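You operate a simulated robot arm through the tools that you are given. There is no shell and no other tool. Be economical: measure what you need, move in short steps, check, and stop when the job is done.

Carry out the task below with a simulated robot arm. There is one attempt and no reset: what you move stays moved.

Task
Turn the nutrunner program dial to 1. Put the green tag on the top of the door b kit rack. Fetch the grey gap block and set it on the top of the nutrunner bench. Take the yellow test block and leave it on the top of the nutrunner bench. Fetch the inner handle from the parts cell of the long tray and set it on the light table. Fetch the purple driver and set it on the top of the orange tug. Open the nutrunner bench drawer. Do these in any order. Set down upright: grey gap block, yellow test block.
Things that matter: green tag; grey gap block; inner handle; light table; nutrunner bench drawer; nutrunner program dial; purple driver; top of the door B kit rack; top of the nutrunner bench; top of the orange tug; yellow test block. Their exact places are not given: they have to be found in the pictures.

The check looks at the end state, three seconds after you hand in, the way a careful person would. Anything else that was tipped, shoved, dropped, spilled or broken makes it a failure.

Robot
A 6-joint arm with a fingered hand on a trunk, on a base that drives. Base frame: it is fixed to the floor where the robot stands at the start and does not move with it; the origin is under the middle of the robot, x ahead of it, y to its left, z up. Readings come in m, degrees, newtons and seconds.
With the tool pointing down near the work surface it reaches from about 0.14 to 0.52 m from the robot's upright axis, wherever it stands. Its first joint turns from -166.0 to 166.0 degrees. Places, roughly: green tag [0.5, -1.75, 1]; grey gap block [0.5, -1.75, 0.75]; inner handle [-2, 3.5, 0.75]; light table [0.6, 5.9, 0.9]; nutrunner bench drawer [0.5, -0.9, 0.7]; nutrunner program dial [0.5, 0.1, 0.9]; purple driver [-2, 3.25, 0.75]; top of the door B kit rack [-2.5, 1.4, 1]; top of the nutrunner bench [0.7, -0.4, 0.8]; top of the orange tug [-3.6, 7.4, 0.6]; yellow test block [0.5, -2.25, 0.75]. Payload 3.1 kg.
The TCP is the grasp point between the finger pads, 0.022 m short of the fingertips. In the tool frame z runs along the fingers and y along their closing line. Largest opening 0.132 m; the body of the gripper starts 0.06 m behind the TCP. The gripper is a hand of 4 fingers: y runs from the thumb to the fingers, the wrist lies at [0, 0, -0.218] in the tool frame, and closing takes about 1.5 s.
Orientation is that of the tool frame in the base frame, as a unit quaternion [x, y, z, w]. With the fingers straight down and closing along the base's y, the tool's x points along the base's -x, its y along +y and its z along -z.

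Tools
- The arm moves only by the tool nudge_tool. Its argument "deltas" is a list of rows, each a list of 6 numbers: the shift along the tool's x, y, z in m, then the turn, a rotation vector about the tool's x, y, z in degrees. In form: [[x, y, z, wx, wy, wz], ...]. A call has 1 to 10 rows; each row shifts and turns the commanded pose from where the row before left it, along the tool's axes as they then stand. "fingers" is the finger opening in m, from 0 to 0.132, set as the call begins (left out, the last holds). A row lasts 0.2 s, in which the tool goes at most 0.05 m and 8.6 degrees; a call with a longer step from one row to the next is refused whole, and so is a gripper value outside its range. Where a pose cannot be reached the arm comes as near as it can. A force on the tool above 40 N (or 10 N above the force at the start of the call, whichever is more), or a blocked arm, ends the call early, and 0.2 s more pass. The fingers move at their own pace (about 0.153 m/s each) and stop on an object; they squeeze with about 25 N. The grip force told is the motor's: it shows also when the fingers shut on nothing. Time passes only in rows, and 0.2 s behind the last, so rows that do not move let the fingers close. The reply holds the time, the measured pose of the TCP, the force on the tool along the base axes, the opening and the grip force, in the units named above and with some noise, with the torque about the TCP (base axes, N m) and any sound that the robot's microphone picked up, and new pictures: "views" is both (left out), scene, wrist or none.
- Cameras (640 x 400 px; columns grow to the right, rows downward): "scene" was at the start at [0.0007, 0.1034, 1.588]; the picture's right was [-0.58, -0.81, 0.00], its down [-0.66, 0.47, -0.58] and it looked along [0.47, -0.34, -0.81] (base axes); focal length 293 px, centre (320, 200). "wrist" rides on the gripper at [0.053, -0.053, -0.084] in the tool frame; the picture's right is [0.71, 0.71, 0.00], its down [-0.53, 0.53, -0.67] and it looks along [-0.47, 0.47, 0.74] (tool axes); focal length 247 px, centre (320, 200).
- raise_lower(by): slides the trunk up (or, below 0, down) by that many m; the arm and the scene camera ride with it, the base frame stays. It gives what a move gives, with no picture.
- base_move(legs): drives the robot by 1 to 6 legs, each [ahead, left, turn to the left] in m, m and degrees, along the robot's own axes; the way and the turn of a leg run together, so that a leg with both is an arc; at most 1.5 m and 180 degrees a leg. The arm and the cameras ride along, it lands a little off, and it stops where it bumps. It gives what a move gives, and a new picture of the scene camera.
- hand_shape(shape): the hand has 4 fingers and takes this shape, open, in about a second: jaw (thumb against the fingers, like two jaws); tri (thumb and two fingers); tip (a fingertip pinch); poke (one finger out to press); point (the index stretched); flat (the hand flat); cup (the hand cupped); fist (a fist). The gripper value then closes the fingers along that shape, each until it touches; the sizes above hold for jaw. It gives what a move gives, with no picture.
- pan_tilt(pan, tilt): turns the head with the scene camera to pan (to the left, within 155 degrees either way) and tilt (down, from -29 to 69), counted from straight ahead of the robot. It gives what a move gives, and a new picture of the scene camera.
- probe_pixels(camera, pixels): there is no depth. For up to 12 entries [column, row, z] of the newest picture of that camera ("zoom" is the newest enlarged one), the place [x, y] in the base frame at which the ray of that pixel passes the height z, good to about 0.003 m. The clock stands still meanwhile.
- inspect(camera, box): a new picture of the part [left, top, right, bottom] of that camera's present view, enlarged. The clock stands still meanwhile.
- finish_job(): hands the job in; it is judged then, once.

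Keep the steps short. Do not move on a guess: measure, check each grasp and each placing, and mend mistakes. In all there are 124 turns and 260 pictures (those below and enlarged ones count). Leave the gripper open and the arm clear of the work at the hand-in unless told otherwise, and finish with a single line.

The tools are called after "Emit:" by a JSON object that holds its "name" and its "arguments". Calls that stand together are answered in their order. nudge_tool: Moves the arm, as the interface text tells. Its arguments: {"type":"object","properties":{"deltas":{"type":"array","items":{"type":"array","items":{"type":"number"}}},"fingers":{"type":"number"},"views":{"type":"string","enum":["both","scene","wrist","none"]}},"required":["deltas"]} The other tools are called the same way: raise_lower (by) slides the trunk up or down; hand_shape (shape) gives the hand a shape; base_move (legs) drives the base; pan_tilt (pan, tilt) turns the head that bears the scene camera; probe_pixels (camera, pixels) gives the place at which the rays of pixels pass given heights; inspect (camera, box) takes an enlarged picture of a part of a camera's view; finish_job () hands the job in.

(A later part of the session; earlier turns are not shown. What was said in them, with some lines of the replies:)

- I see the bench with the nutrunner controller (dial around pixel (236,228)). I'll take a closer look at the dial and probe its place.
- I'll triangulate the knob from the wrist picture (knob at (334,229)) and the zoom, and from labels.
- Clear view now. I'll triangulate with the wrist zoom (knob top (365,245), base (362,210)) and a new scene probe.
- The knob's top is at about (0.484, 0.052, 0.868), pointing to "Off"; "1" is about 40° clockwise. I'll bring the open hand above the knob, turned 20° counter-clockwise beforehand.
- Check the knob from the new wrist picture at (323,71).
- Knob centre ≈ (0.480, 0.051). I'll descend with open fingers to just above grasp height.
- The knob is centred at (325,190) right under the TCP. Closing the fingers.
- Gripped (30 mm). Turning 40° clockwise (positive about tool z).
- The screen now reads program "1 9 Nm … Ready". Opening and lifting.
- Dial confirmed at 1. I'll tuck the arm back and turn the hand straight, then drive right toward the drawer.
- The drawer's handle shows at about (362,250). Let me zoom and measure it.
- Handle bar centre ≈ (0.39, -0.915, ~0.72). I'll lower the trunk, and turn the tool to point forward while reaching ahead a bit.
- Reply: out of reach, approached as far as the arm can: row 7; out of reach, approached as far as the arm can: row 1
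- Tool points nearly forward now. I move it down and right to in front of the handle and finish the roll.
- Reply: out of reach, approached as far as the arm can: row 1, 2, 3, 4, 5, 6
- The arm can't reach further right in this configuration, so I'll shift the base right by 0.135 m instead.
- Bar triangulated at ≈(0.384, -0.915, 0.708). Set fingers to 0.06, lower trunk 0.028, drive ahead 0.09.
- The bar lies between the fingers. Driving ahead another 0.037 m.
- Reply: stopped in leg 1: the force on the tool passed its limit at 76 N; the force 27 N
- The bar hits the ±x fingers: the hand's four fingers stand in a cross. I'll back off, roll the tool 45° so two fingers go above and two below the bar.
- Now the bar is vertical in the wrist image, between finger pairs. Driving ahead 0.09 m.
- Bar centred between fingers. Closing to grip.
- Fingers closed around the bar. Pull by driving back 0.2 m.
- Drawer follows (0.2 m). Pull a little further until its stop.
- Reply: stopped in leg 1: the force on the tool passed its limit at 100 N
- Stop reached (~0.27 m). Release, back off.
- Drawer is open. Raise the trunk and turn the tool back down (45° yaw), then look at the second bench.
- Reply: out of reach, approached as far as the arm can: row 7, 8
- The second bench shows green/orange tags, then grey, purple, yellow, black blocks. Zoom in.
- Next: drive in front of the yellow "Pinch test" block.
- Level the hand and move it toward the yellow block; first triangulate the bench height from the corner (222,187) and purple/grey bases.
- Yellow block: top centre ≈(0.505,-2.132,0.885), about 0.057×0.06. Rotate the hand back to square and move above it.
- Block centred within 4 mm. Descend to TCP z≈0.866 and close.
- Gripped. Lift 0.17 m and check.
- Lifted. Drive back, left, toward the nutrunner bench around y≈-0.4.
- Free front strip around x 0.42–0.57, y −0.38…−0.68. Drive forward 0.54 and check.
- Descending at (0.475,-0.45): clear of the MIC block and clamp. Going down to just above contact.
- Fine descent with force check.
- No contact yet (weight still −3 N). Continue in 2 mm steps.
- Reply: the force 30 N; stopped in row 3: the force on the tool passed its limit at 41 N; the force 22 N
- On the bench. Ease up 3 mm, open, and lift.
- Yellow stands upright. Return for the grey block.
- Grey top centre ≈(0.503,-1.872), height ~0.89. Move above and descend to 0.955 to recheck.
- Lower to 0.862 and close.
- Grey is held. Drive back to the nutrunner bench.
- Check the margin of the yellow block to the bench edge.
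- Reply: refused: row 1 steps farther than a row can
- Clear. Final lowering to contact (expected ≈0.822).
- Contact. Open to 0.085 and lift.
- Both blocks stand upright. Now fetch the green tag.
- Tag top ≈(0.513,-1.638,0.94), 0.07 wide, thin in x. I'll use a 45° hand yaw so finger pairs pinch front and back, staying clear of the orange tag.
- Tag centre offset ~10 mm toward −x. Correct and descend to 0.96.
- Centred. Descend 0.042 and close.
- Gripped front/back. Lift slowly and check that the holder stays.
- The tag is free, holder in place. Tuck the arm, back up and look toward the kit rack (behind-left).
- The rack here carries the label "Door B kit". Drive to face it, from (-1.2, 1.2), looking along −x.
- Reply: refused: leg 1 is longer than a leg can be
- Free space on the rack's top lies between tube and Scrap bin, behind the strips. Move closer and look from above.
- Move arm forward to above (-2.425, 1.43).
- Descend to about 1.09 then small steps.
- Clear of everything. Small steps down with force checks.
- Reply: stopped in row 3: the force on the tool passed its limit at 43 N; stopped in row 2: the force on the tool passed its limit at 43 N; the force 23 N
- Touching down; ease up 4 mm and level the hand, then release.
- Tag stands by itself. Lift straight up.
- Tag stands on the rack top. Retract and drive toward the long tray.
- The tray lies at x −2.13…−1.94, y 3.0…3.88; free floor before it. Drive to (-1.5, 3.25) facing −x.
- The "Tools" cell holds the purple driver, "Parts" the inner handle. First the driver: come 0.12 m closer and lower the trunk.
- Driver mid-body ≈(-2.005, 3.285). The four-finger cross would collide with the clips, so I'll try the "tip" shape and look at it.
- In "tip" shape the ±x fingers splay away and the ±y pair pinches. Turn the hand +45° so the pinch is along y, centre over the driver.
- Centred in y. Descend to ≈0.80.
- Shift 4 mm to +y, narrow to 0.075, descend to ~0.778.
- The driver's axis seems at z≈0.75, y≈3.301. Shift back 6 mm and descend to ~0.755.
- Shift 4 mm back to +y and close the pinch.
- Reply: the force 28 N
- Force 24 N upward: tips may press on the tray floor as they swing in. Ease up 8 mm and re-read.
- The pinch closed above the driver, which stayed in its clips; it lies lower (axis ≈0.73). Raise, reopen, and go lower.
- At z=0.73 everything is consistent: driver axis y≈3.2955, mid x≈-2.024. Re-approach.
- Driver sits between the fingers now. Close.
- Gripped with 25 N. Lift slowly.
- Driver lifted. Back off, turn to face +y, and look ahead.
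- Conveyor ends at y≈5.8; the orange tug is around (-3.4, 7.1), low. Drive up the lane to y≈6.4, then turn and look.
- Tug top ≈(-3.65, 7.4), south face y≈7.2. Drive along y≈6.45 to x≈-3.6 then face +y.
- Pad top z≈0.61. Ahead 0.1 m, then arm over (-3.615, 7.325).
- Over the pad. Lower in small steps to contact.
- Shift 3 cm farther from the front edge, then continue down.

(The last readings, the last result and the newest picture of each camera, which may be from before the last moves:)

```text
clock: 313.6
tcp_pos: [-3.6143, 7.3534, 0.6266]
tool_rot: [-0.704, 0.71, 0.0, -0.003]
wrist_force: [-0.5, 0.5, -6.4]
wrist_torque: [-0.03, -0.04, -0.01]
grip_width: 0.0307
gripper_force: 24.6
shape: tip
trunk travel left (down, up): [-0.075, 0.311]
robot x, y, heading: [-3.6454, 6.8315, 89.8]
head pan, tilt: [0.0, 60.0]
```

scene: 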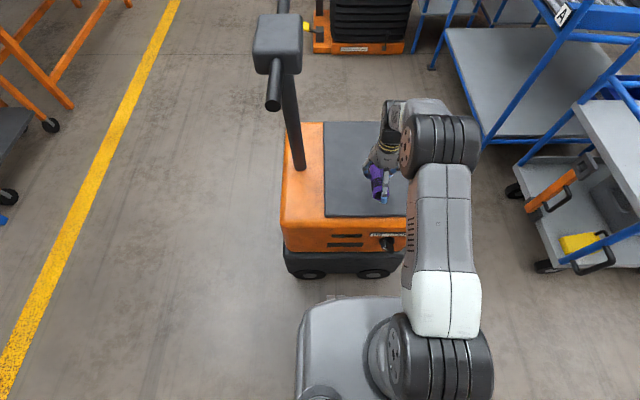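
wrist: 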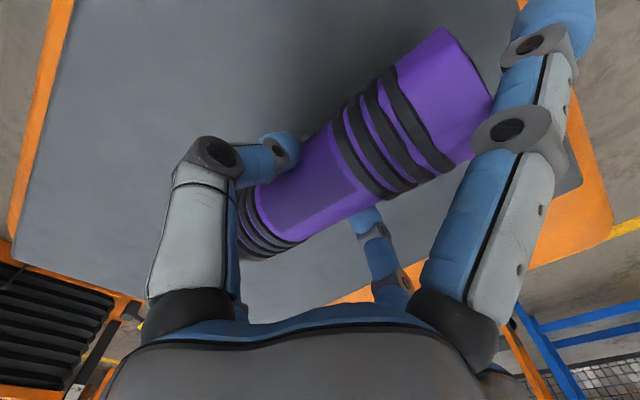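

Emit:
{"name": "nudge_tool", "arguments": {"deltas": [[0, 0, 0.003, 0, 0, 0], [0, 0, 0.003, 0, 0, 0], [0, 0, 0, 0, 0, 0]], "views": "none"}}

Emit:
{"name": "nudge_tool", "arguments": {"deltas": [[0, 0, 0.003, 0, 0, 0], [0, 0, 0.003, 0, 0, 0], [0, 0, 0, 0, 0, 0]], "views": "none"}}

Emit:
{"name": "nudge_tool", "arguments": {"deltas": [[0, 0, 0.003, 0, 0, 0], [0, 0, 0.003, 0, 0, 0], [0, 0, 0, 0, 0, 0]], "views": "none"}}

Emit:
{"name": "nudge_tool", "arguments": {"deltas": [[0, 0, 0.003, 0, 0, 0], [0, 0, 0.003, 0, 0, 0], [0, 0, 0, 0, 0, 0]], "views": "scene"}}

```text
clock: 314.4
tcp_pos: [-3.6143, 7.3548, 0.6224]
tool_rot: [-0.705, 0.71, -0.001, -0.003]
wrist_force: [0.7, 0.4, -3.8]
wrist_torque: [0.1, -0.11, -0.03]
grip_width: 0.0311
gripper_force: 24.9
shape: tip
trunk travel left (down, up): [-0.075, 0.311]
robot x, y, heading: [-3.6426, 6.8286, 89.5]
head pan, tilt: [0.0, 60.0]
```

```text
clock: 315.1
tcp_pos: [-3.6137, 7.3538, 0.6157]
tool_rot: [-0.704, 0.71, -0.001, -0.001]
wrist_force: [1.6, -2.7, 3.7]
wrist_torque: [0.16, -0.07, 0.01]
grip_width: 0.0311
gripper_force: 24.6
shape: tip
trunk travel left (down, up): [-0.075, 0.311]
robot x, y, heading: [-3.6424, 6.8279, 89.5]
head pan, tilt: [0.0, 60.0]
```

```text
clock: 315.9
tcp_pos: [-3.6146, 7.3545, 0.6122]
tool_rot: [-0.704, 0.71, 0.001, 0.001]
wrist_force: [0.8, -4.2, 30.5]
wrist_torque: [0.26, 0.16, -0.07]
grip_width: 0.0348
gripper_force: 25.0
shape: tip
trunk travel left (down, up): [-0.075, 0.311]
robot x, y, heading: [-3.6459, 6.8311, 89.6]
head pan, tilt: [0.0, 60.0]
```

```text
clock: 316.4
tcp_pos: [-3.6133, 7.3559, 0.6115]
tool_rot: [-0.705, 0.709, 0.003, 0.003]
wrist_force: [0.2, -6.3, 24.8]
wrist_torque: [0.02, 0.17, 0.02]
grip_width: 0.0371
gripper_force: 25.0
shape: tip
trunk travel left (down, up): [-0.075, 0.311]
robot x, y, heading: [-3.6461, 6.8272, 89.7]
head pan, tilt: [0.0, 60.0]
stopped in row 2: the force on the tool passed its limit at 42 N (the readings are from after the stop); the commanded pose is now the measured one
```

scene: 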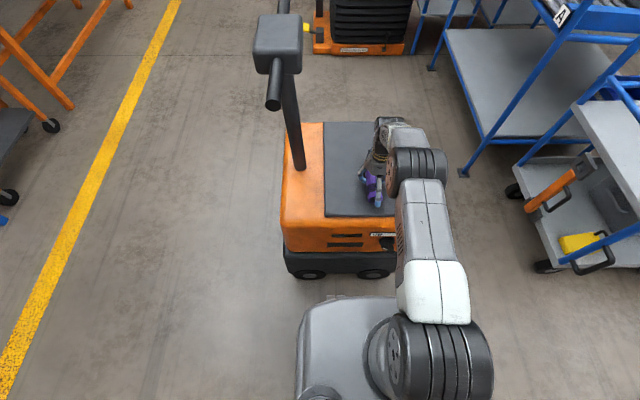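

Down. Ease up 4 mm, open, check before lifting.

Emit:
{"name": "nudge_tool", "arguments": {"deltas": [[0, 0, -0.004, 0, 0, 0], [0, 0, 0, 0, 0, 0]], "views": "none"}}

Emit:
{"name": "nudge_tool", "arguments": {"deltas": [[0, 0, 0, 0, 0, 0], [0, 0, 0, 0, 0, 0], [0, 0, 0, 0, 0, 0]], "fingers": 0.08, "views": "wrist"}}

Emit:
{"name": "nudge_tool", "arguments": {"deltas": [[0, 0, -0.02, 0, 0, 0], [0, 0, -0.04, 0, 0, 0], [0, 0, -0.04, 0, 0, 0], [0, 0, -0.04, 0, 0, 0], [0, 0, -0.04, 0, 0, 0]]}}

```text
clock: 317.0
tcp_pos: [-3.6129, 7.3568, 0.6127]
tool_rot: [-0.704, 0.71, 0.001, 0.002]
wrist_force: [-0.4, 2.3, 14.4]
wrist_torque: [0.16, 0.12, -0.01]
grip_width: 0.0369
gripper_force: 24.8
shape: tip
trunk travel left (down, up): [-0.075, 0.311]
robot x, y, heading: [-3.6386, 6.8282, 89.3]
head pan, tilt: [0.0, 60.0]
```

```text
clock: 317.8
tcp_pos: [-3.6141, 7.3566, 0.6122]
tool_rot: [-0.705, 0.709, -0.001, 0.0]
wrist_force: [0.1, -0.3, 1.6]
wrist_torque: [0.22, -0.02, 0.05]
grip_width: 0.0795
gripper_force: 0.0
shape: tip
trunk travel left (down, up): [-0.075, 0.311]
robot x, y, heading: [-3.6458, 6.8286, 89.7]
head pan, tilt: [0.0, 60.0]
```

wrist: 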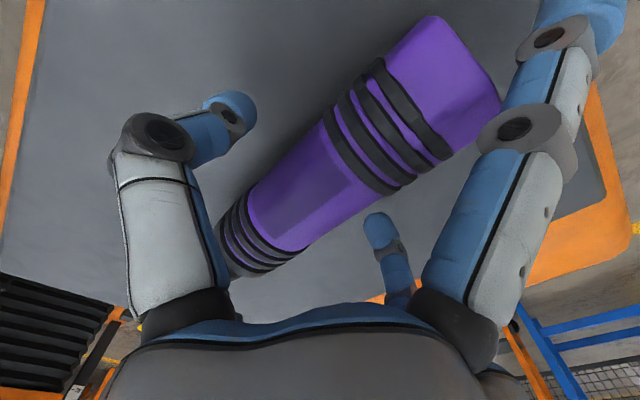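

```text
clock: 319.0
tcp_pos: [-3.6152, 7.3564, 0.7919]
tool_rot: [-0.705, 0.709, -0.001, 0.0]
wrist_force: [0.3, -0.3, -0.3]
wrist_torque: [0.0, 0.04, -0.01]
grip_width: 0.0792
gripper_force: 0.0
shape: tip
trunk travel left (down, up): [-0.075, 0.311]
robot x, y, heading: [-3.6426, 6.8265, 89.4]
head pan, tilt: [0.0, 60.0]
```

scene: 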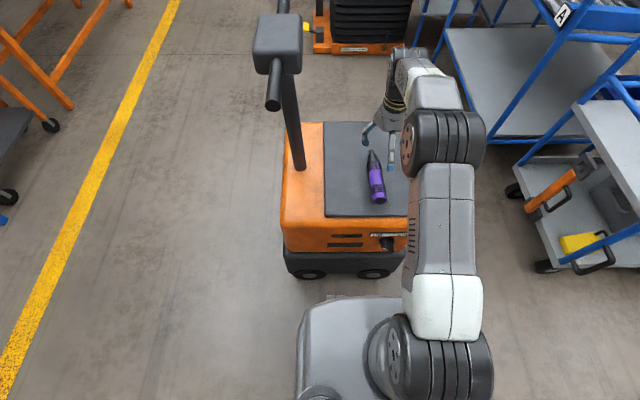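
wrist: 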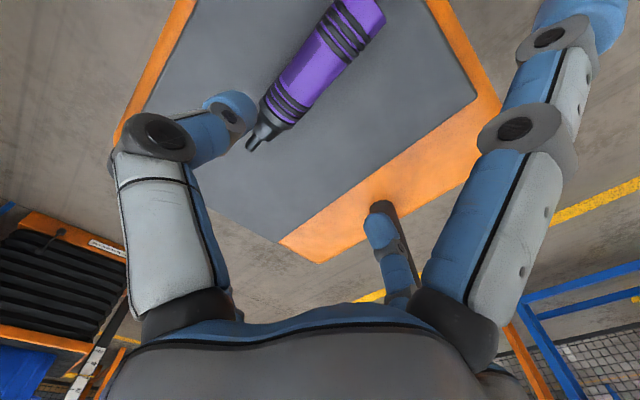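

Driver rests on the tug. Return to the tray for the inner handle.

Emit:
{"name": "raise_lower", "arguments": {"by": 0.1}}

Emit:
{"name": "nudge_tool", "arguments": {"deltas": [[0.04, 0, -0.02, 0, 0, 0], [0.04, 0, -0.02, 0, 0, 0], [0.04, 0, -0.02, 0, 0, 0]], "views": "none"}}

Emit:
{"name": "base_move", "arguments": {"legs": [[-0.42, 0, 0.3], [0, 0, -90], [1.4, 0, 0], [1.4, 0, 0], [0, 0, -90]]}}

```text
clock: 320.4
tcp_pos: [-3.6152, 7.3583, 0.8927]
tool_rot: [-0.704, 0.71, 0.0, 0.0]
wrist_force: [-0.2, 0.9, 0.1]
wrist_torque: [-0.04, 0.01, -0.01]
grip_width: 0.0796
gripper_force: 0.0
shape: tip
trunk travel left (down, up): [-0.175, 0.211]
robot x, y, heading: [-3.6417, 6.8256, 89.7]
head pan, tilt: [0.0, 60.0]
```

```text
clock: 321.1
tcp_pos: [-3.6167, 7.2368, 0.9527]
tool_rot: [-0.704, 0.71, 0.001, 0.002]
wrist_force: [-0.2, 0.2, -0.6]
wrist_torque: [-0.02, 0.01, 0.0]
grip_width: 0.0795
gripper_force: 0.1
shape: tip
trunk travel left (down, up): [-0.175, 0.211]
robot x, y, heading: [-3.6437, 6.8274, 89.4]
head pan, tilt: [0.0, 60.0]
```

```text
clock: 344.6
tcp_pos: [-0.8345, 6.0317, 0.9519]
tool_rot: [0.698, 0.716, -0.001, 0.001]
wrist_force: [0.1, -0.2, 0.4]
wrist_torque: [-0.01, 0.0, 0.01]
grip_width: 0.0794
gripper_force: 0.1
shape: tip
trunk travel left (down, up): [-0.175, 0.211]
robot x, y, heading: [-0.8189, 6.4406, -88.6]
head pan, tilt: [0.0, 60.0]
5 turns are left
```

scene: 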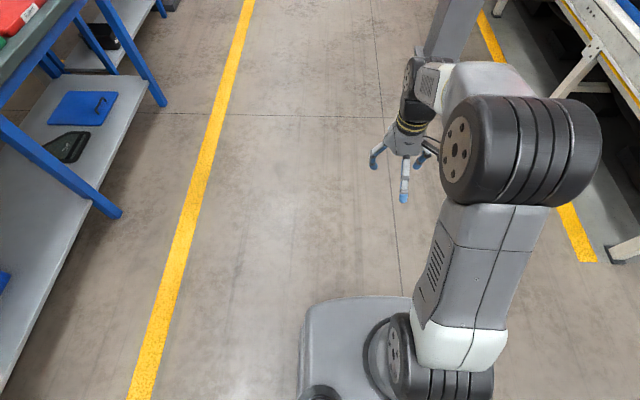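

The driver is set. With few turns left I batch: a look at the light table from here, then drive to the tray and view the inner handle from above.

Emit:
{"name": "pan_tilt", "arguments": {"pan": 66, "tilt": 32}}

Emit:
{"name": "inspect", "arguments": {"camera": "scene", "box": [160, 80, 480, 280]}}

Emit:
{"name": "base_move", "arguments": {"legs": [[1.4, 0.17, -1.4], [1.4, 0, 0], [0.27, 0, 0], [0, 0, -90], [0.93, 0, 0]]}}

Emit:
{"name": "pan_tilt", "arguments": {"pan": -15, "tilt": 55}}

Emit:
{"name": "nudge_tool", "arguments": {"deltas": [[0, -0.03, 0, 0, 0, 0], [0, -0.03, 0, 0, 0, 0], [0, 0, 0, 0, 0, 0]], "fingers": 0.1, "views": "both"}}

Emit:
{"name": "inspect", "arguments": {"camera": "scene", "box": [240, 180, 480, 330]}}

Emit:
{"name": "inspect", "arguments": {"camera": "wrist", "box": [200, 0, 440, 150]}}

Emit:
{"name": "probe_pixels", "arguments": {"camera": "wrist", "pixels": [[280, 20, 0.73], [320, 20, 0.73], [360, 20, 0.73], [280, 60, 0.73], [320, 60, 0.73], [360, 60, 0.73], [280, 100, 0.73], [320, 100, 0.73], [360, 100, 0.73], [240, 60, 0.73], [400, 60, 0.73], [320, 130, 0.73]]}}

Emit:
{"name": "probe_pixels", "arguments": {"camera": "scene", "pixels": [[300, 240, 0.73], [340, 240, 0.73], [380, 240, 0.73], [420, 240, 0.73], [300, 270, 0.73], [340, 270, 0.73], [380, 270, 0.73], [420, 270, 0.73]]}}

```text
clock: 346.0
tcp_pos: [-0.8331, 6.0305, 0.9512]
tool_rot: [0.698, 0.716, 0.0, 0.001]
wrist_force: [-0.2, -0.7, -0.2]
wrist_torque: [-0.02, -0.03, 0.01]
grip_width: 0.0792
gripper_force: 0.1
shape: tip
trunk travel left (down, up): [-0.175, 0.211]
robot x, y, heading: [-0.8195, 6.4443, -88.2]
head pan, tilt: [66.0, 32.0]
```

scene: 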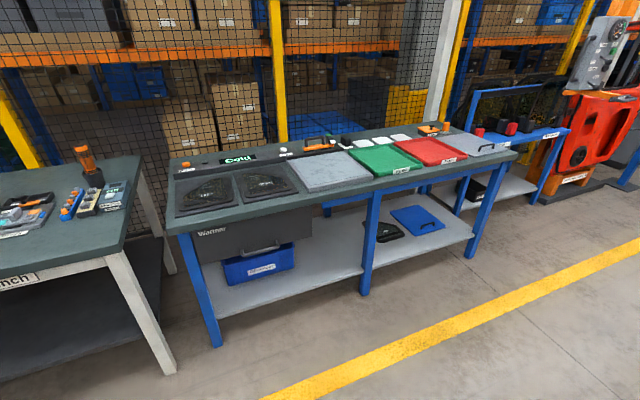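

```text
2.00 times, centred on (320, 180) of scene
```

zoom: 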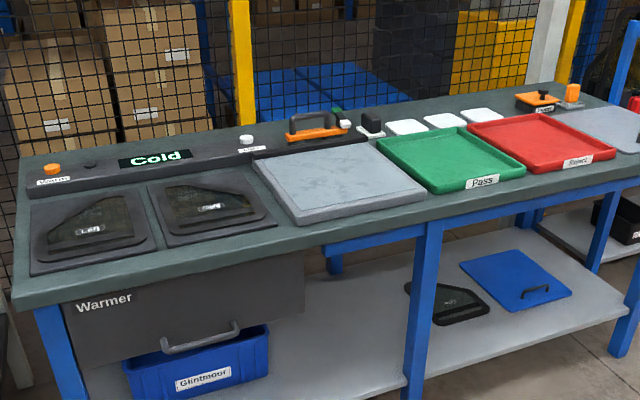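

```text
clock: 369.3
tcp_pos: [-1.9621, 3.4472, 0.9513]
tool_rot: [1.0, -0.016, 0.001, 0.0]
wrist_force: [-0.6, 0.2, 0.5]
wrist_torque: [0.02, -0.02, -0.04]
grip_width: 0.0796
gripper_force: 0.0
shape: tip
trunk travel left (down, up): [-0.175, 0.211]
robot x, y, heading: [-1.5553, 3.4029, 178.0]
head pan, tilt: [66.0, 32.0]
```

scene: 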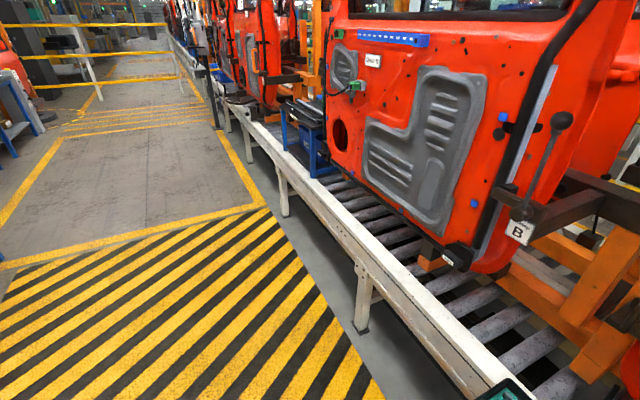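

```text
clock: 370.8
tcp_pos: [-1.9614, 3.4466, 0.9521]
tool_rot: [1.0, -0.017, -0.001, 0.0]
wrist_force: [-0.2, 0.1, 0.2]
wrist_torque: [-0.01, -0.01, -0.01]
grip_width: 0.0795
gripper_force: 0.0
shape: tip
trunk travel left (down, up): [-0.175, 0.211]
robot x, y, heading: [-1.5524, 3.4091, 177.8]
head pan, tilt: [-15.0, 55.0]
```

scene: 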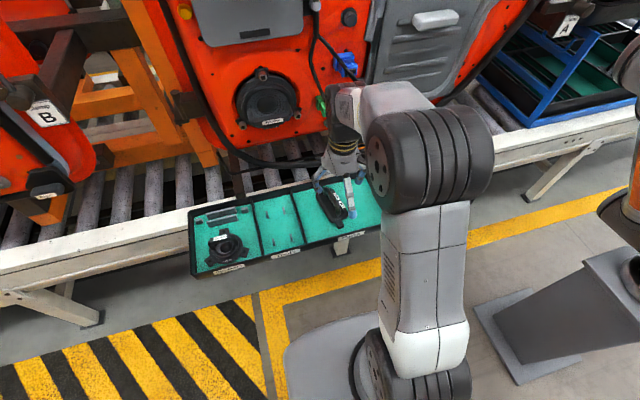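

```text
clock: 371.6
tcp_pos: [-1.9571, 3.5062, 0.9518]
tool_rot: [1.0, -0.016, -0.001, 0.001]
wrist_force: [0.4, -0.2, -0.1]
wrist_torque: [-0.02, -0.03, 0.0]
grip_width: 0.0998
gripper_force: 0.1
shape: tip
trunk travel left (down, up): [-0.175, 0.211]
robot x, y, heading: [-1.5509, 3.4075, 178.2]
head pan, tilt: [-15.0, 55.0]
```

scene: 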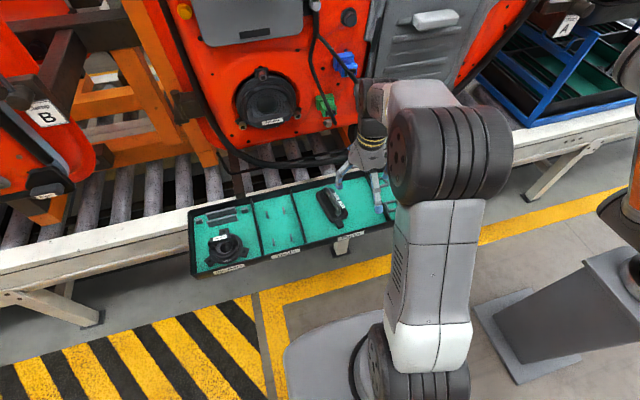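
wrist: 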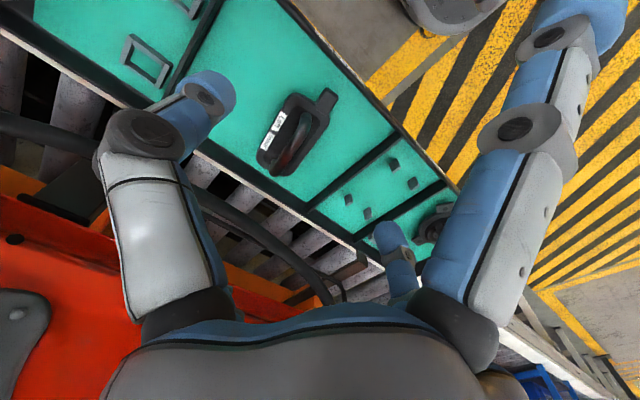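

```text
2.67 times, centred on (360, 255) of scene
```

zoom: 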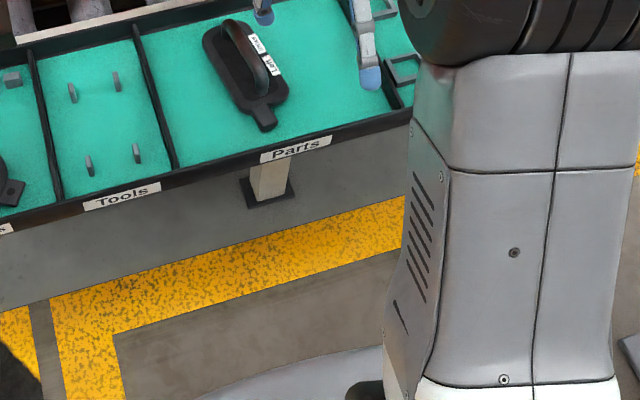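

```text
2.67 times, centred on (320, 75) of wrist
```

zoom: 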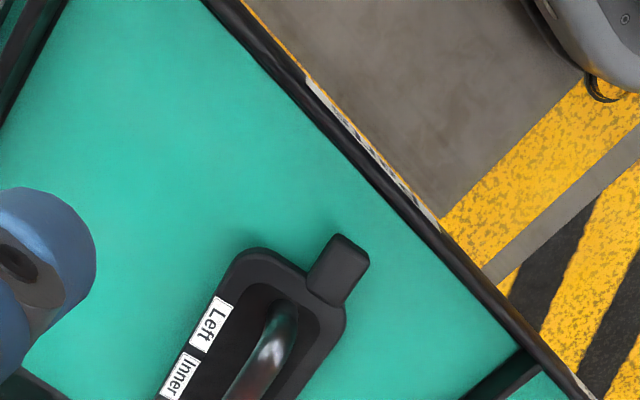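

```text
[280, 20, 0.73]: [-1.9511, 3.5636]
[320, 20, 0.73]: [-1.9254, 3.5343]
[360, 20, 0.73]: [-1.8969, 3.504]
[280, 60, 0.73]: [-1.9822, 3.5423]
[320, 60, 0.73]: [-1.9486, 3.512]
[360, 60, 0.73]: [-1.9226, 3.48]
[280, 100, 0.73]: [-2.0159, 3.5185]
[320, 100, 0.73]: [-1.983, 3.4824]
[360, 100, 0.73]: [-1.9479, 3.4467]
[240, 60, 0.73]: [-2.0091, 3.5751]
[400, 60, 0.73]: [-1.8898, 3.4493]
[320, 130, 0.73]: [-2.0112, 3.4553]
```

```text
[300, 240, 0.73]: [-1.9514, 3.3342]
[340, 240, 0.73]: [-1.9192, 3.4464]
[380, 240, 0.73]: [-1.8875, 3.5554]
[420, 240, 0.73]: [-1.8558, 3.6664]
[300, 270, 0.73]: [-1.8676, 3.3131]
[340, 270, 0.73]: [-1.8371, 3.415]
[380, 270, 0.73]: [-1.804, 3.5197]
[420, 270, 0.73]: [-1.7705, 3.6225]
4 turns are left
```

The "Left Inner" handle is at ≈(-2.040, 3.470), its long axis turned ~9°. I align, descend to 0.737, pinch, lift, and carry it to the light table (grey slab at ≈x 0.43–0.79, y 5.77–6.12), then look.

Emit:
{"name": "nudge_tool", "arguments": {"deltas": [[-0.0273, 0.0129, 0, 0, 0, 0], [-0.0273, 0.0129, 0, 0, 0, 0], [-0.0272, 0.0129, 0, 0, 0, 0], [0, 0, 0, 0, 0, -5.3], [0, 0, 0, 0, 0, -5.4], [0, 0, 0.045, 0, 0, 0], [0, 0, 0.045, 0, 0, 0], [0, 0, 0.045, 0, 0, 0], [0, 0, 0, 0, 0, 0]], "fingers": 0.085, "views": "wrist"}}

Emit:
{"name": "nudge_tool", "arguments": {"deltas": [[0, 0, 0.03, 0, 0, 0], [0, 0, 0.03, 0, 0, 0], [0, 0, 0.02, 0, 0, 0], [0, 0, 0, 0, 0, 0]], "views": "wrist"}}

Emit:
{"name": "nudge_tool", "arguments": {"deltas": [[0, 0, 0, 0, 0, 0], [0, 0, 0, 0, 0, 0], [0, 0, 0, 0, 0, 0], [0, 0, 0, 0, 0, 0], [0, 0, 0, 0, 0, 0], [0, 0, 0, 0, 0, 0], [0, 0, 0, 0, 0, 0]], "fingers": 0.0, "views": "wrist"}}

Emit:
{"name": "nudge_tool", "arguments": {"deltas": [[0, 0, -0.01, 0, 0, 0], [0, 0, -0.02, 0, 0, 0], [0, 0, -0.04, 0, 0, 0], [0, 0, -0.04, 0, 0, 0], [0, 0, -0.04, 0, 0, 0], [0, 0, -0.04, 0, 0, 0], [0, 0, -0.04, 0, 0, 0], [0, 0, -0.03, 0, 0, 0]], "views": "both"}}

Emit:
{"name": "base_move", "arguments": {"legs": [[-0.85, 0, 0], [0, 0, -88], [1.3, 0, 0], [1.32, 0, 0], [0, 0, -90], [0.58, 0, 0]]}}

Emit:
{"name": "pan_tilt", "arguments": {"pan": 0, "tilt": 55}}

Emit:
{"name": "nudge_tool", "arguments": {"deltas": [[0, 0, 0, 0, 0, 0]], "views": "wrist"}}

Emit:
{"name": "probe_pixels", "arguments": {"camera": "scene", "pixels": [[330, 170, 0.85], [380, 170, 0.85], [430, 170, 0.85], [330, 140, 0.85], [380, 140, 0.85], [430, 140, 0.85], [330, 110, 0.85], [380, 110, 0.85], [430, 110, 0.85], [380, 170, 0.8], [380, 140, 0.8], [380, 200, 0.85]]}}

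```text
clock: 373.6
tcp_pos: [-2.0418, 3.4722, 0.8153]
tool_rot: [0.997, 0.077, -0.001, 0.0]
wrist_force: [-0.6, 0.2, 0.4]
wrist_torque: [-0.02, -0.02, -0.02]
grip_width: 0.0854
gripper_force: 0.3
shape: tip
trunk travel left (down, up): [-0.175, 0.211]
robot x, y, heading: [-1.5537, 3.4099, 178.3]
head pan, tilt: [-15.0, 55.0]
```

wrist: 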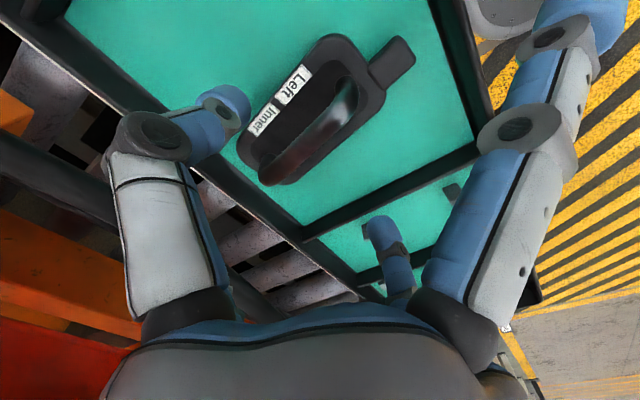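

```text
clock: 374.6
tcp_pos: [-2.0414, 3.4738, 0.7388]
tool_rot: [0.997, 0.076, 0.0, 0.0]
wrist_force: [-0.7, 0.1, 1.2]
wrist_torque: [-0.01, 0.0, -0.02]
grip_width: 0.0854
gripper_force: 0.1
shape: tip
trunk travel left (down, up): [-0.175, 0.211]
robot x, y, heading: [-1.552, 3.4078, 178.0]
head pan, tilt: [-15.0, 55.0]
```

wrist: 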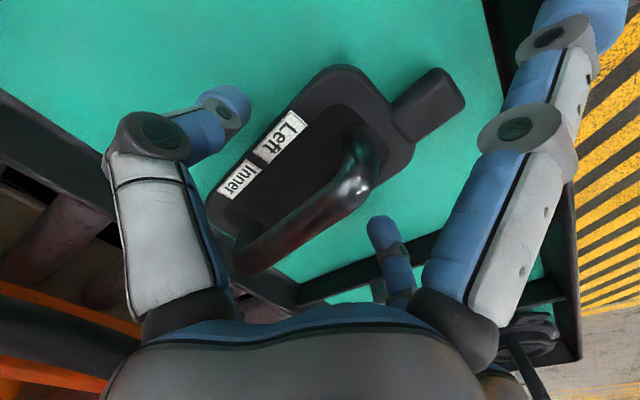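

```text
clock: 376.2
tcp_pos: [-2.0417, 3.4726, 0.7392]
tool_rot: [0.997, 0.077, -0.001, 0.0]
wrist_force: [-1.3, -0.3, 6.3]
wrist_torque: [-0.09, 0.02, -0.01]
grip_width: 0.0001
gripper_force: 24.6
shape: tip
trunk travel left (down, up): [-0.175, 0.211]
robot x, y, heading: [-1.5532, 3.4079, 178.4]
head pan, tilt: [-15.0, 55.0]
```

wrist: 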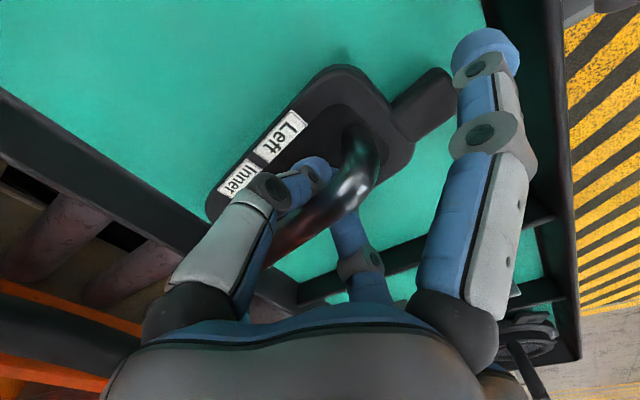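

```text
clock: 378.0
tcp_pos: [-2.0431, 3.4703, 0.9963]
tool_rot: [0.997, 0.076, -0.002, 0.0]
wrist_force: [0.0, -0.2, -1.8]
wrist_torque: [-0.01, -0.01, 0.02]
grip_width: 0.0
gripper_force: 24.7
shape: tip
trunk travel left (down, up): [-0.175, 0.211]
robot x, y, heading: [-1.551, 3.4094, 178.0]
head pan, tilt: [-15.0, 55.0]
```

scene: 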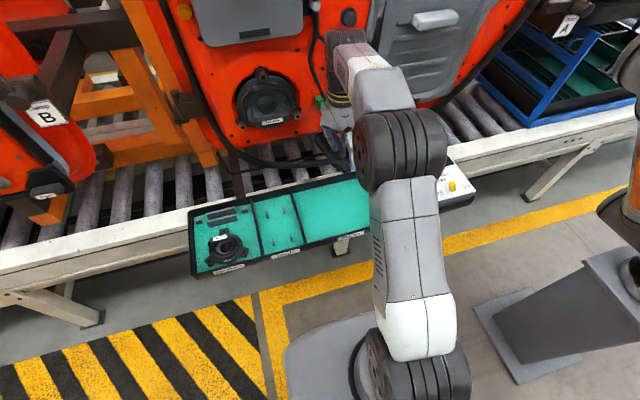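
wrist: 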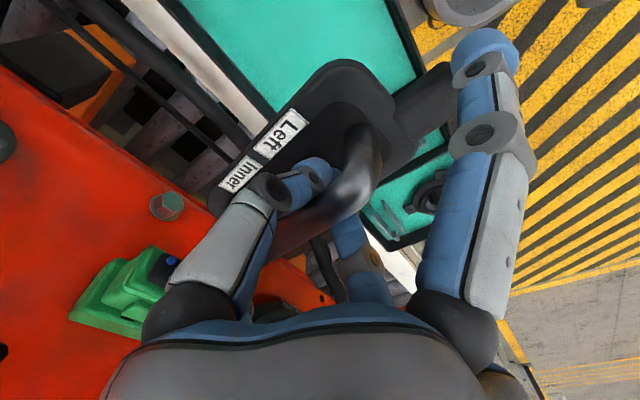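

```text
clock: 405.5
tcp_pos: [0.2908, 6.037, 0.9957]
tool_rot: [-0.14, 0.99, 0.001, 0.0]
wrist_force: [0.4, 0.4, -0.5]
wrist_torque: [0.0, 0.02, 0.0]
grip_width: 0.0
gripper_force: 24.6
shape: tip
trunk travel left (down, up): [-0.175, 0.211]
robot x, y, heading: [-0.2066, 6.0355, 6.0]
head pan, tilt: [-15.0, 55.0]
```

scene: 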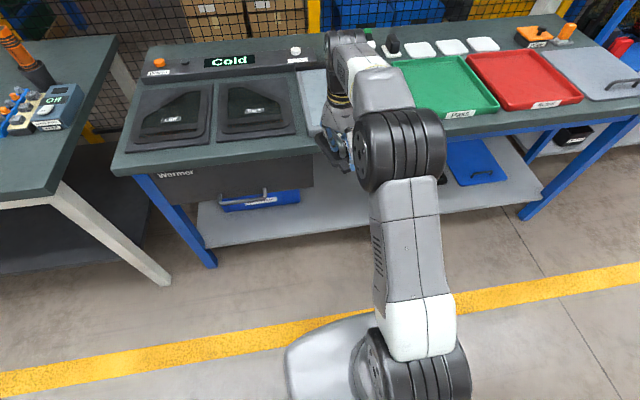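

```text
clock: 406.2
tcp_pos: [0.2903, 6.0371, 0.9946]
tool_rot: [-0.141, 0.99, 0.0, 0.001]
wrist_force: [0.2, 0.3, -0.9]
wrist_torque: [-0.02, -0.01, 0.0]
grip_width: 0.0
gripper_force: 25.2
shape: tip
trunk travel left (down, up): [-0.175, 0.211]
robot x, y, heading: [-0.2091, 6.0352, 5.7]
head pan, tilt: [0.0, 55.0]
```

scene: 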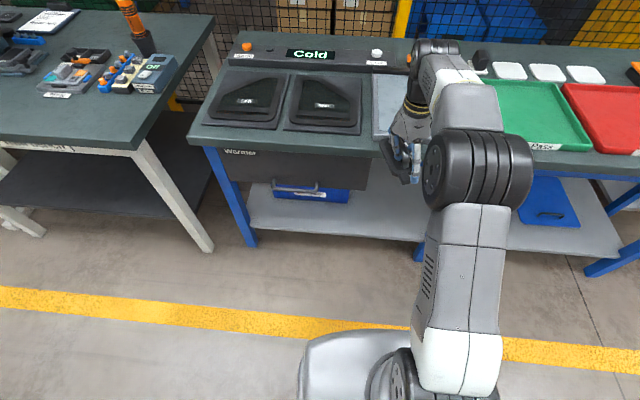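

```text
clock: 406.6
tcp_pos: [0.2899, 6.0368, 0.9961]
tool_rot: [-0.141, 0.99, 0.001, 0.001]
wrist_force: [-0.6, 0.1, -1.6]
wrist_torque: [0.0, 0.01, -0.02]
grip_width: 0.0
gripper_force: 24.8
shape: tip
trunk travel left (down, up): [-0.175, 0.211]
robot x, y, heading: [-0.2072, 6.0338, 5.7]
head pan, tilt: [0.0, 55.0]
```

wrist: 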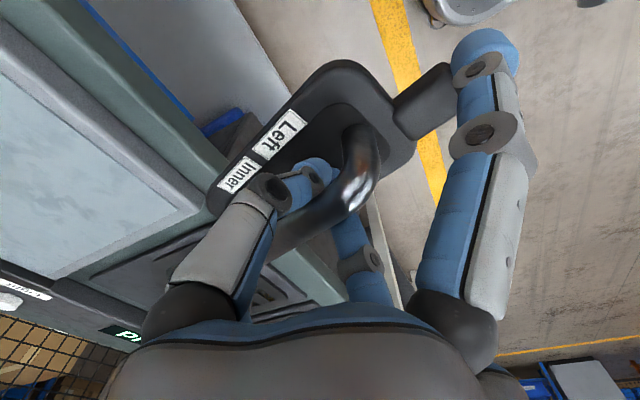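

```text
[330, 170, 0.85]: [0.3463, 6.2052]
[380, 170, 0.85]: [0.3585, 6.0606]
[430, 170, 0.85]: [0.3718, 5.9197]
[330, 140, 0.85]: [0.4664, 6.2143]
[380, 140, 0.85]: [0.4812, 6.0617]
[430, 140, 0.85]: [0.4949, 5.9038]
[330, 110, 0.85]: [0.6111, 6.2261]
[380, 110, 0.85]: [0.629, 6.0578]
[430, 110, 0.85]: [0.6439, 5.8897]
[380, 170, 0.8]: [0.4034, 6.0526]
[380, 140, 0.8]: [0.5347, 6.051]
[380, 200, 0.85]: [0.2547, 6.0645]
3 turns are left
```

The handle hangs securely in the hand. Square up, drive in, and bring it above the light-table slab (corner at ≈(0.49, 6.10)); then look.

Emit:
{"name": "base_move", "arguments": {"legs": [[0, 0, -5.7], [0.255, -0.03, 0]]}}

Emit:
{"name": "nudge_tool", "arguments": {"deltas": [[-0.0317, -0.021, 0, 0, 0, 0], [0, 0, 0.03, 0, 0, 0], [0, 0, 0.025, 0, 0, 0], [0, 0, 0, 0, 0, 0]], "views": "both"}}

Emit:
{"name": "inspect", "arguments": {"camera": "scene", "box": [300, 60, 540, 240]}}

Emit:
{"name": "pan_tilt", "arguments": {"pan": -25, "tilt": 55}}

Emit:
{"name": "inspect", "arguments": {"camera": "scene", "box": [160, 60, 400, 240]}}

Emit:
{"name": "probe_pixels", "arguments": {"camera": "scene", "pixels": [[220, 200, 0.85], [260, 200, 0.85], [300, 200, 0.85], [220, 160, 0.85], [260, 160, 0.85], [300, 160, 0.85], [220, 120, 0.85], [260, 120, 0.85], [300, 120, 0.85], [340, 160, 0.85], [340, 120, 0.85], [260, 160, 0.82]]}}

Emit:
{"name": "probe_pixels", "arguments": {"camera": "wrist", "pixels": [[40, 100, 0.85], [100, 100, 0.85], [40, 200, 0.85], [100, 200, 0.85], [160, 100, 0.85], [160, 50, 0.85], [220, 50, 0.85], [40, 40, 0.85], [40, 260, 0.85], [300, 30, 0.85], [450, 100, 0.85], [400, 30, 0.85]]}}

```text
clock: 409.0
tcp_pos: [0.5467, 5.9577, 0.9951]
tool_rot: [-0.091, 0.996, 0.0, -0.001]
wrist_force: [0.8, -0.3, -0.7]
wrist_torque: [-0.02, 0.01, 0.02]
grip_width: 0.0001
gripper_force: 25.6
shape: tip
trunk travel left (down, up): [-0.175, 0.211]
robot x, y, heading: [0.0527, 6.003, -0.0]
head pan, tilt: [0.0, 55.0]
```

scene: 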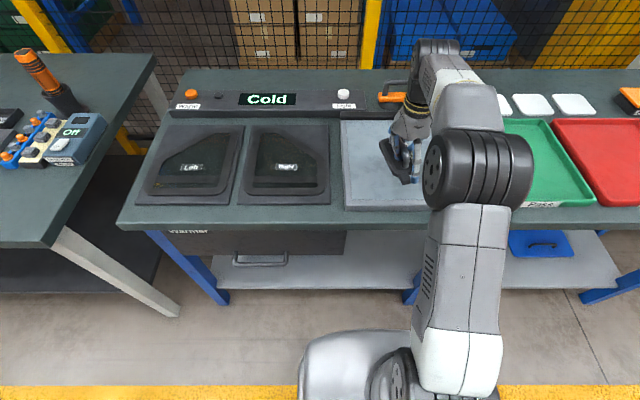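

```text
clock: 410.0
tcp_pos: [0.5774, 5.9421, 0.9431]
tool_rot: [-0.092, 0.996, 0.0, 0.001]
wrist_force: [-0.3, -0.9, -1.0]
wrist_torque: [-0.01, 0.0, -0.03]
grip_width: 0.0002
gripper_force: 24.9
shape: tip
trunk travel left (down, up): [-0.175, 0.211]
robot x, y, heading: [0.0517, 6.0072, -0.2]
head pan, tilt: [0.0, 55.0]
```

scene: 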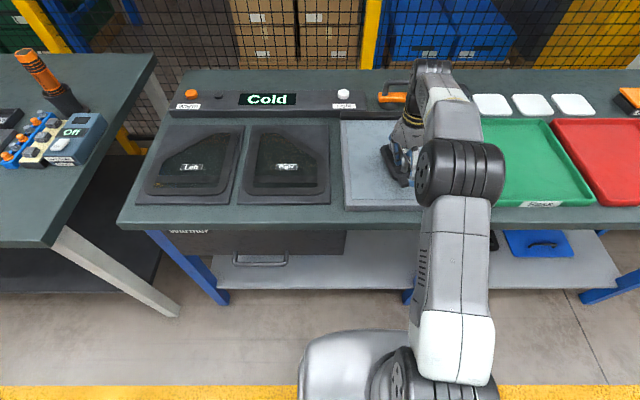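
wrist: 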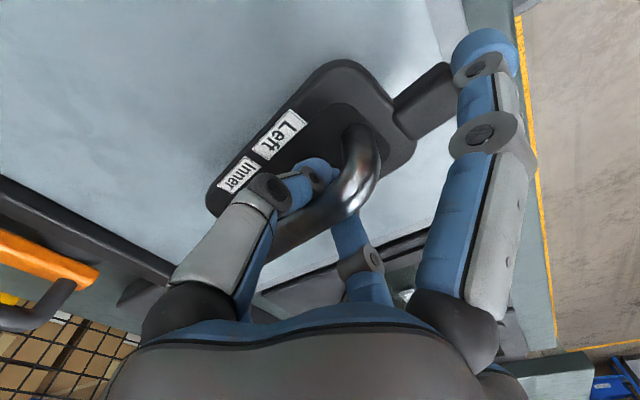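

```text
2.22 times, centred on (420, 150) of scene
```

zoom: 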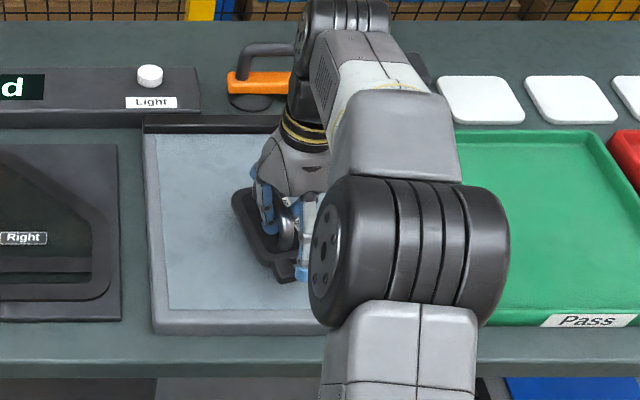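

```text
clock: 410.9
tcp_pos: [0.5777, 5.9432, 0.9435]
tool_rot: [-0.092, 0.996, 0.0, 0.001]
wrist_force: [-0.7, 0.0, -1.2]
wrist_torque: [-0.01, -0.02, 0.05]
grip_width: 0.0001
gripper_force: 24.7
shape: tip
trunk travel left (down, up): [-0.175, 0.211]
robot x, y, heading: [0.054, 6.0066, -0.1]
head pan, tilt: [-25.0, 55.0]
```

scene: 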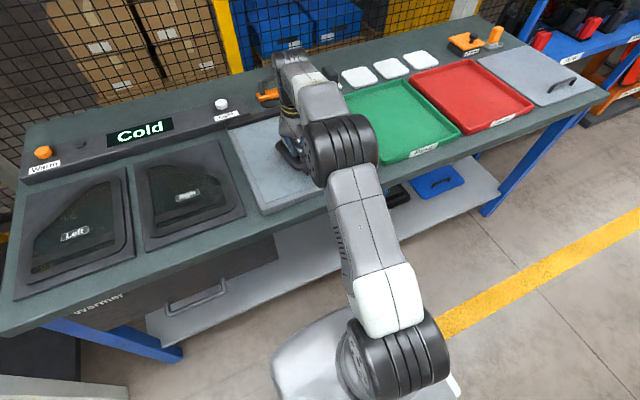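

```text
2.22 times, centred on (280, 150) of scene
```

zoom: 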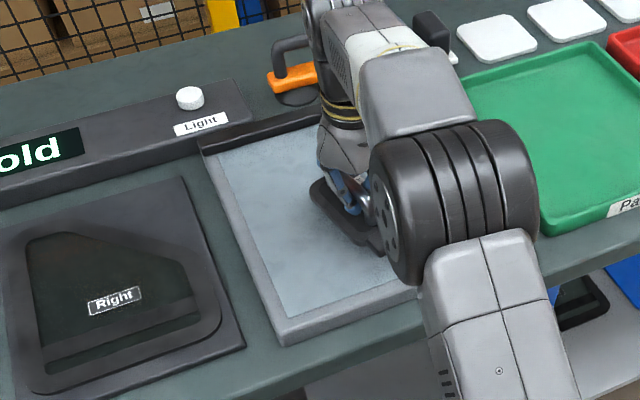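

```text
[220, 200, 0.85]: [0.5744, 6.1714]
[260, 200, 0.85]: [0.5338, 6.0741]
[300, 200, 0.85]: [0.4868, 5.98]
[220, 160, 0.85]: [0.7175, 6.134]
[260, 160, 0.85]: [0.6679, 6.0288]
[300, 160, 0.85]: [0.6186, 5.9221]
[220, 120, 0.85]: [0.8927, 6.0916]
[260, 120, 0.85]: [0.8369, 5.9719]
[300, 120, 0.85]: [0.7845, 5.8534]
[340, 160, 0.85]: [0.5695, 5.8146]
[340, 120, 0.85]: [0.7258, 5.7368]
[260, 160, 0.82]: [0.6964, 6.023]
```

```text
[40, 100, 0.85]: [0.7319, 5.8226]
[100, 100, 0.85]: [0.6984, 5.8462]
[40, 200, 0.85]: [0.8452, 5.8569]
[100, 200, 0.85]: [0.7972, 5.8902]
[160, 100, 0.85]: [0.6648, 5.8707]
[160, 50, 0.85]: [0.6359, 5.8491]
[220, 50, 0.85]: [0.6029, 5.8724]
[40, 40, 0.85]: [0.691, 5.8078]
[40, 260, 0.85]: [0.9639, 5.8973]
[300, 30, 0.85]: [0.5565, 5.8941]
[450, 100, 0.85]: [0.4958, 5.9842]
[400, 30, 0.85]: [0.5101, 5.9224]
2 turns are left
```

The slab sits beside the "Light" knob — it is the light table, and the handle is well inside it. Lower with force stops, release, lift, and look.

Emit:
{"name": "nudge_tool", "arguments": {"deltas": [[0, 0, 0.004, 0, 0, 0], [0, 0, 0.004, 0, 0, 0], [0, 0, 0.004, 0, 0, 0], [0, 0, 0.004, 0, 0, 0], [0, 0, 0.004, 0, 0, 0], [0, 0, 0.004, 0, 0, 0], [0, 0, 0.004, 0, 0, 0], [0, 0, 0.004, 0, 0, 0], [0, 0, 0.004, 0, 0, 0], [0, 0, 0.004, 0, 0, 0]], "views": "none"}}

Emit:
{"name": "nudge_tool", "arguments": {"deltas": [[0, 0, 0.004, 0, 0, 0], [0, 0, 0.004, 0, 0, 0], [0, 0, 0.004, 0, 0, 0], [0, 0, 0.004, 0, 0, 0], [0, 0, 0.004, 0, 0, 0], [0, 0, 0.004, 0, 0, 0], [0, 0, 0.004, 0, 0, 0], [0, 0, 0.004, 0, 0, 0], [0, 0, 0.004, 0, 0, 0], [0, 0, 0.004, 0, 0, 0]], "views": "none"}}

Emit:
{"name": "nudge_tool", "arguments": {"deltas": [[0, 0, 0.003, 0, 0, 0], [0, 0, 0.003, 0, 0, 0], [0, 0, 0.003, 0, 0, 0], [0, 0, 0.003, 0, 0, 0], [0, 0, 0.003, 0, 0, 0], [0, 0, 0.003, 0, 0, 0], [0, 0, 0.003, 0, 0, 0], [0, 0, 0.003, 0, 0, 0]], "views": "none"}}

Emit:
{"name": "nudge_tool", "arguments": {"deltas": [[0, 0, -0.002, 0, 0, 0], [0, 0, 0, 0, 0, 0]], "views": "none"}}

Emit:
{"name": "nudge_tool", "arguments": {"deltas": [[0, 0, 0, 0, 0, 0], [0, 0, 0, 0, 0, 0], [0, 0, 0, 0, 0, 0], [0, 0, 0, 0, 0, 0], [0, 0, 0, 0, 0, 0]], "fingers": 0.085, "views": "wrist"}}

Emit:
{"name": "nudge_tool", "arguments": {"deltas": [[0, 0, -0.01, 0, 0, 0], [0, 0, -0.02, 0, 0, 0], [0, 0, -0.03, 0, 0, 0], [0, 0, -0.04, 0, 0, 0], [0, 0, -0.04, 0, 0, 0], [0, 0, 0, 0, 0, 0]], "views": "both"}}

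Emit:
{"name": "inspect", "arguments": {"camera": "scene", "box": [160, 60, 400, 240]}}

```text
clock: 412.8
tcp_pos: [0.5842, 5.9424, 0.9185]
tool_rot: [-0.092, 0.996, 0.0, 0.009]
wrist_force: [-3.1, 0.2, 17.3]
wrist_torque: [0.2, 0.06, 0.05]
grip_width: 0.0
gripper_force: 24.6
shape: tip
trunk travel left (down, up): [-0.175, 0.211]
robot x, y, heading: [0.0496, 6.007, -0.1]
head pan, tilt: [-25.0, 55.0]
stopped in row 9: the force on the tool passed its limit at 44 N (the readings are from after the stop); the commanded pose is now the measured one
```

```text
clock: 413.2
tcp_pos: [0.5857, 5.9434, 0.9189]
tool_rot: [-0.092, 0.996, -0.002, 0.016]
wrist_force: [-3.5, 0.5, 17.2]
wrist_torque: [0.06, 0.12, 0.05]
grip_width: 0.0
gripper_force: 25.0
shape: tip
trunk travel left (down, up): [-0.175, 0.211]
robot x, y, heading: [0.0513, 6.0013, -0.3]
head pan, tilt: [-25.0, 55.0]
stopped in row 2: the force on the tool passed its limit at 45 N (the readings are from after the stop); the commanded pose is now the measured one
```

```text
clock: 413.8
tcp_pos: [0.5872, 5.945, 0.9187]
tool_rot: [-0.091, 0.996, -0.002, 0.022]
wrist_force: [-3.9, 1.1, 16.7]
wrist_torque: [-0.04, 0.18, -0.01]
grip_width: 0.0
gripper_force: 25.0
shape: tip
trunk travel left (down, up): [-0.175, 0.211]
robot x, y, heading: [0.0542, 6.0022, -0.4]
head pan, tilt: [-25.0, 55.0]
stopped in row 2: the force on the tool passed its limit at 44 N (the readings are from after the stop); the commanded pose is now the measured one
```

```text
clock: 414.4
tcp_pos: [0.5881, 5.9436, 0.9169]
tool_rot: [-0.091, 0.996, -0.001, 0.021]
wrist_force: [2.3, 1.2, 14.4]
wrist_torque: [0.06, -0.01, -0.01]
grip_width: 0.0
gripper_force: 25.1
shape: tip
trunk travel left (down, up): [-0.175, 0.211]
robot x, y, heading: [0.0559, 6.0014, -0.2]
head pan, tilt: [-25.0, 55.0]
```

```text
clock: 415.6
tcp_pos: [0.5888, 5.9433, 0.9173]
tool_rot: [-0.092, 0.996, -0.002, 0.019]
wrist_force: [0.3, 0.0, 0.3]
wrist_torque: [-0.02, -0.02, -0.01]
grip_width: 0.0849
gripper_force: 0.0
shape: tip
trunk travel left (down, up): [-0.175, 0.211]
robot x, y, heading: [0.048, 6.0054, -0.1]
head pan, tilt: [-25.0, 55.0]
```

wrist: 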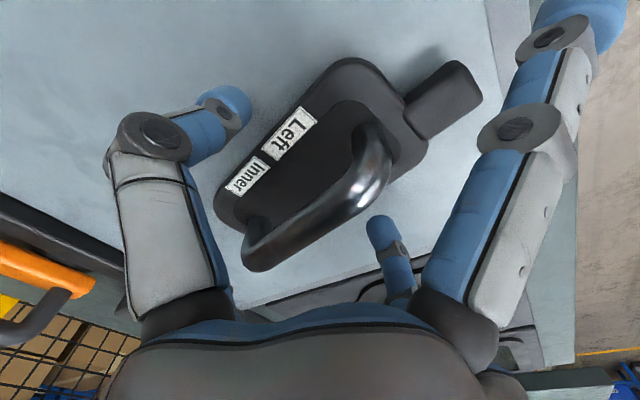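

```text
clock: 417.0
tcp_pos: [0.5782, 5.9408, 1.0562]
tool_rot: [-0.092, 0.996, -0.002, 0.018]
wrist_force: [-0.3, 0.0, -0.7]
wrist_torque: [0.0, 0.0, 0.0]
grip_width: 0.085
gripper_force: 0.1
shape: tip
trunk travel left (down, up): [-0.175, 0.211]
robot x, y, heading: [0.0548, 6.0072, -0.0]
head pan, tilt: [-25.0, 55.0]
```

scene: 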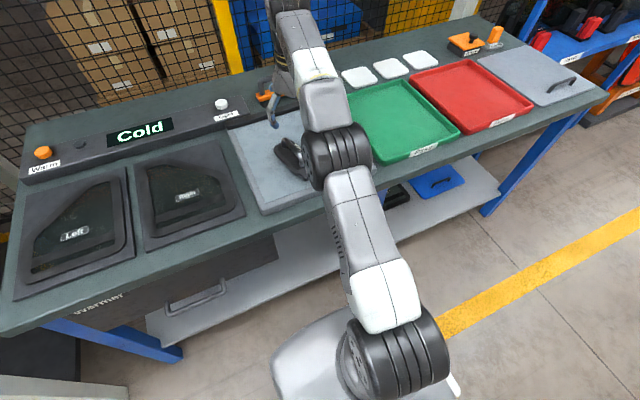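
wrist: 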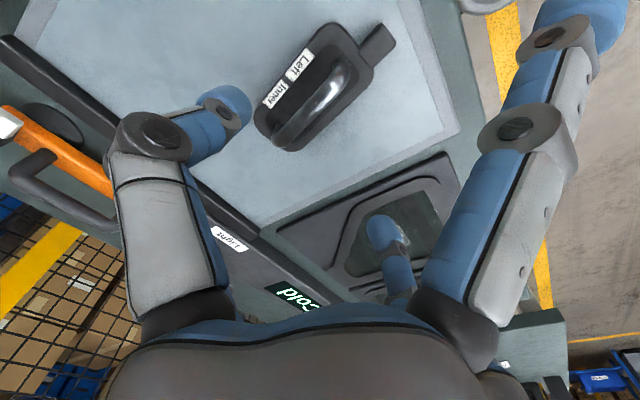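

```text
2.22 times, centred on (280, 150) of scene
1 turns are left
```

zoom: 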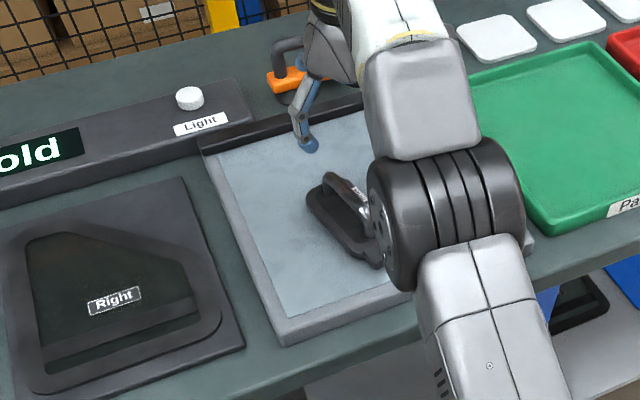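

The inner handle now lies flat on the light table and the hand is open and clear. I'll back off and hand in.

Emit:
{"name": "base_move", "arguments": {"legs": [[-0.4, 0, 0]]}}

Emit:
{"name": "finish_job", "arguments": {}}

```text
clock: 419.5
tcp_pos: [0.1776, 5.9402, 1.057]
tool_rot: [-0.089, 0.996, -0.001, 0.019]
wrist_force: [-0.5, -0.4, 0.9]
wrist_torque: [-0.02, -0.02, -0.03]
grip_width: 0.0849
gripper_force: 0.0
shape: tip
trunk travel left (down, up): [-0.175, 0.211]
robot x, y, heading: [-0.3487, 6.0044, -0.6]
head pan, tilt: [-25.0, 55.0]
```

scene: 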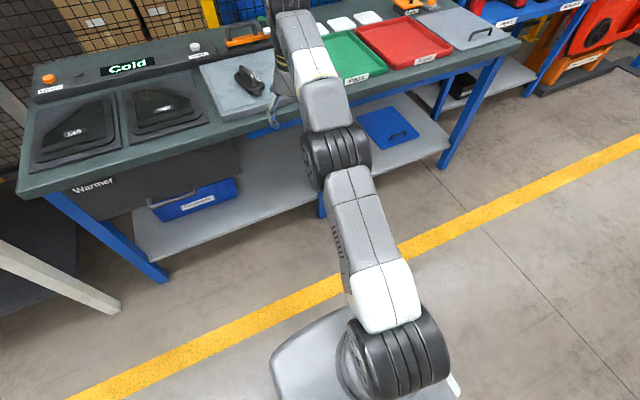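

```text
The job is handed in.
```

All seven tasks are done and the job is handed in: dial at 1, drawer open, green tag on the door B kit rack, grey and yellow blocks upright on the nutrunner bench, purple driver on the orange tug, inner handle on the light table.
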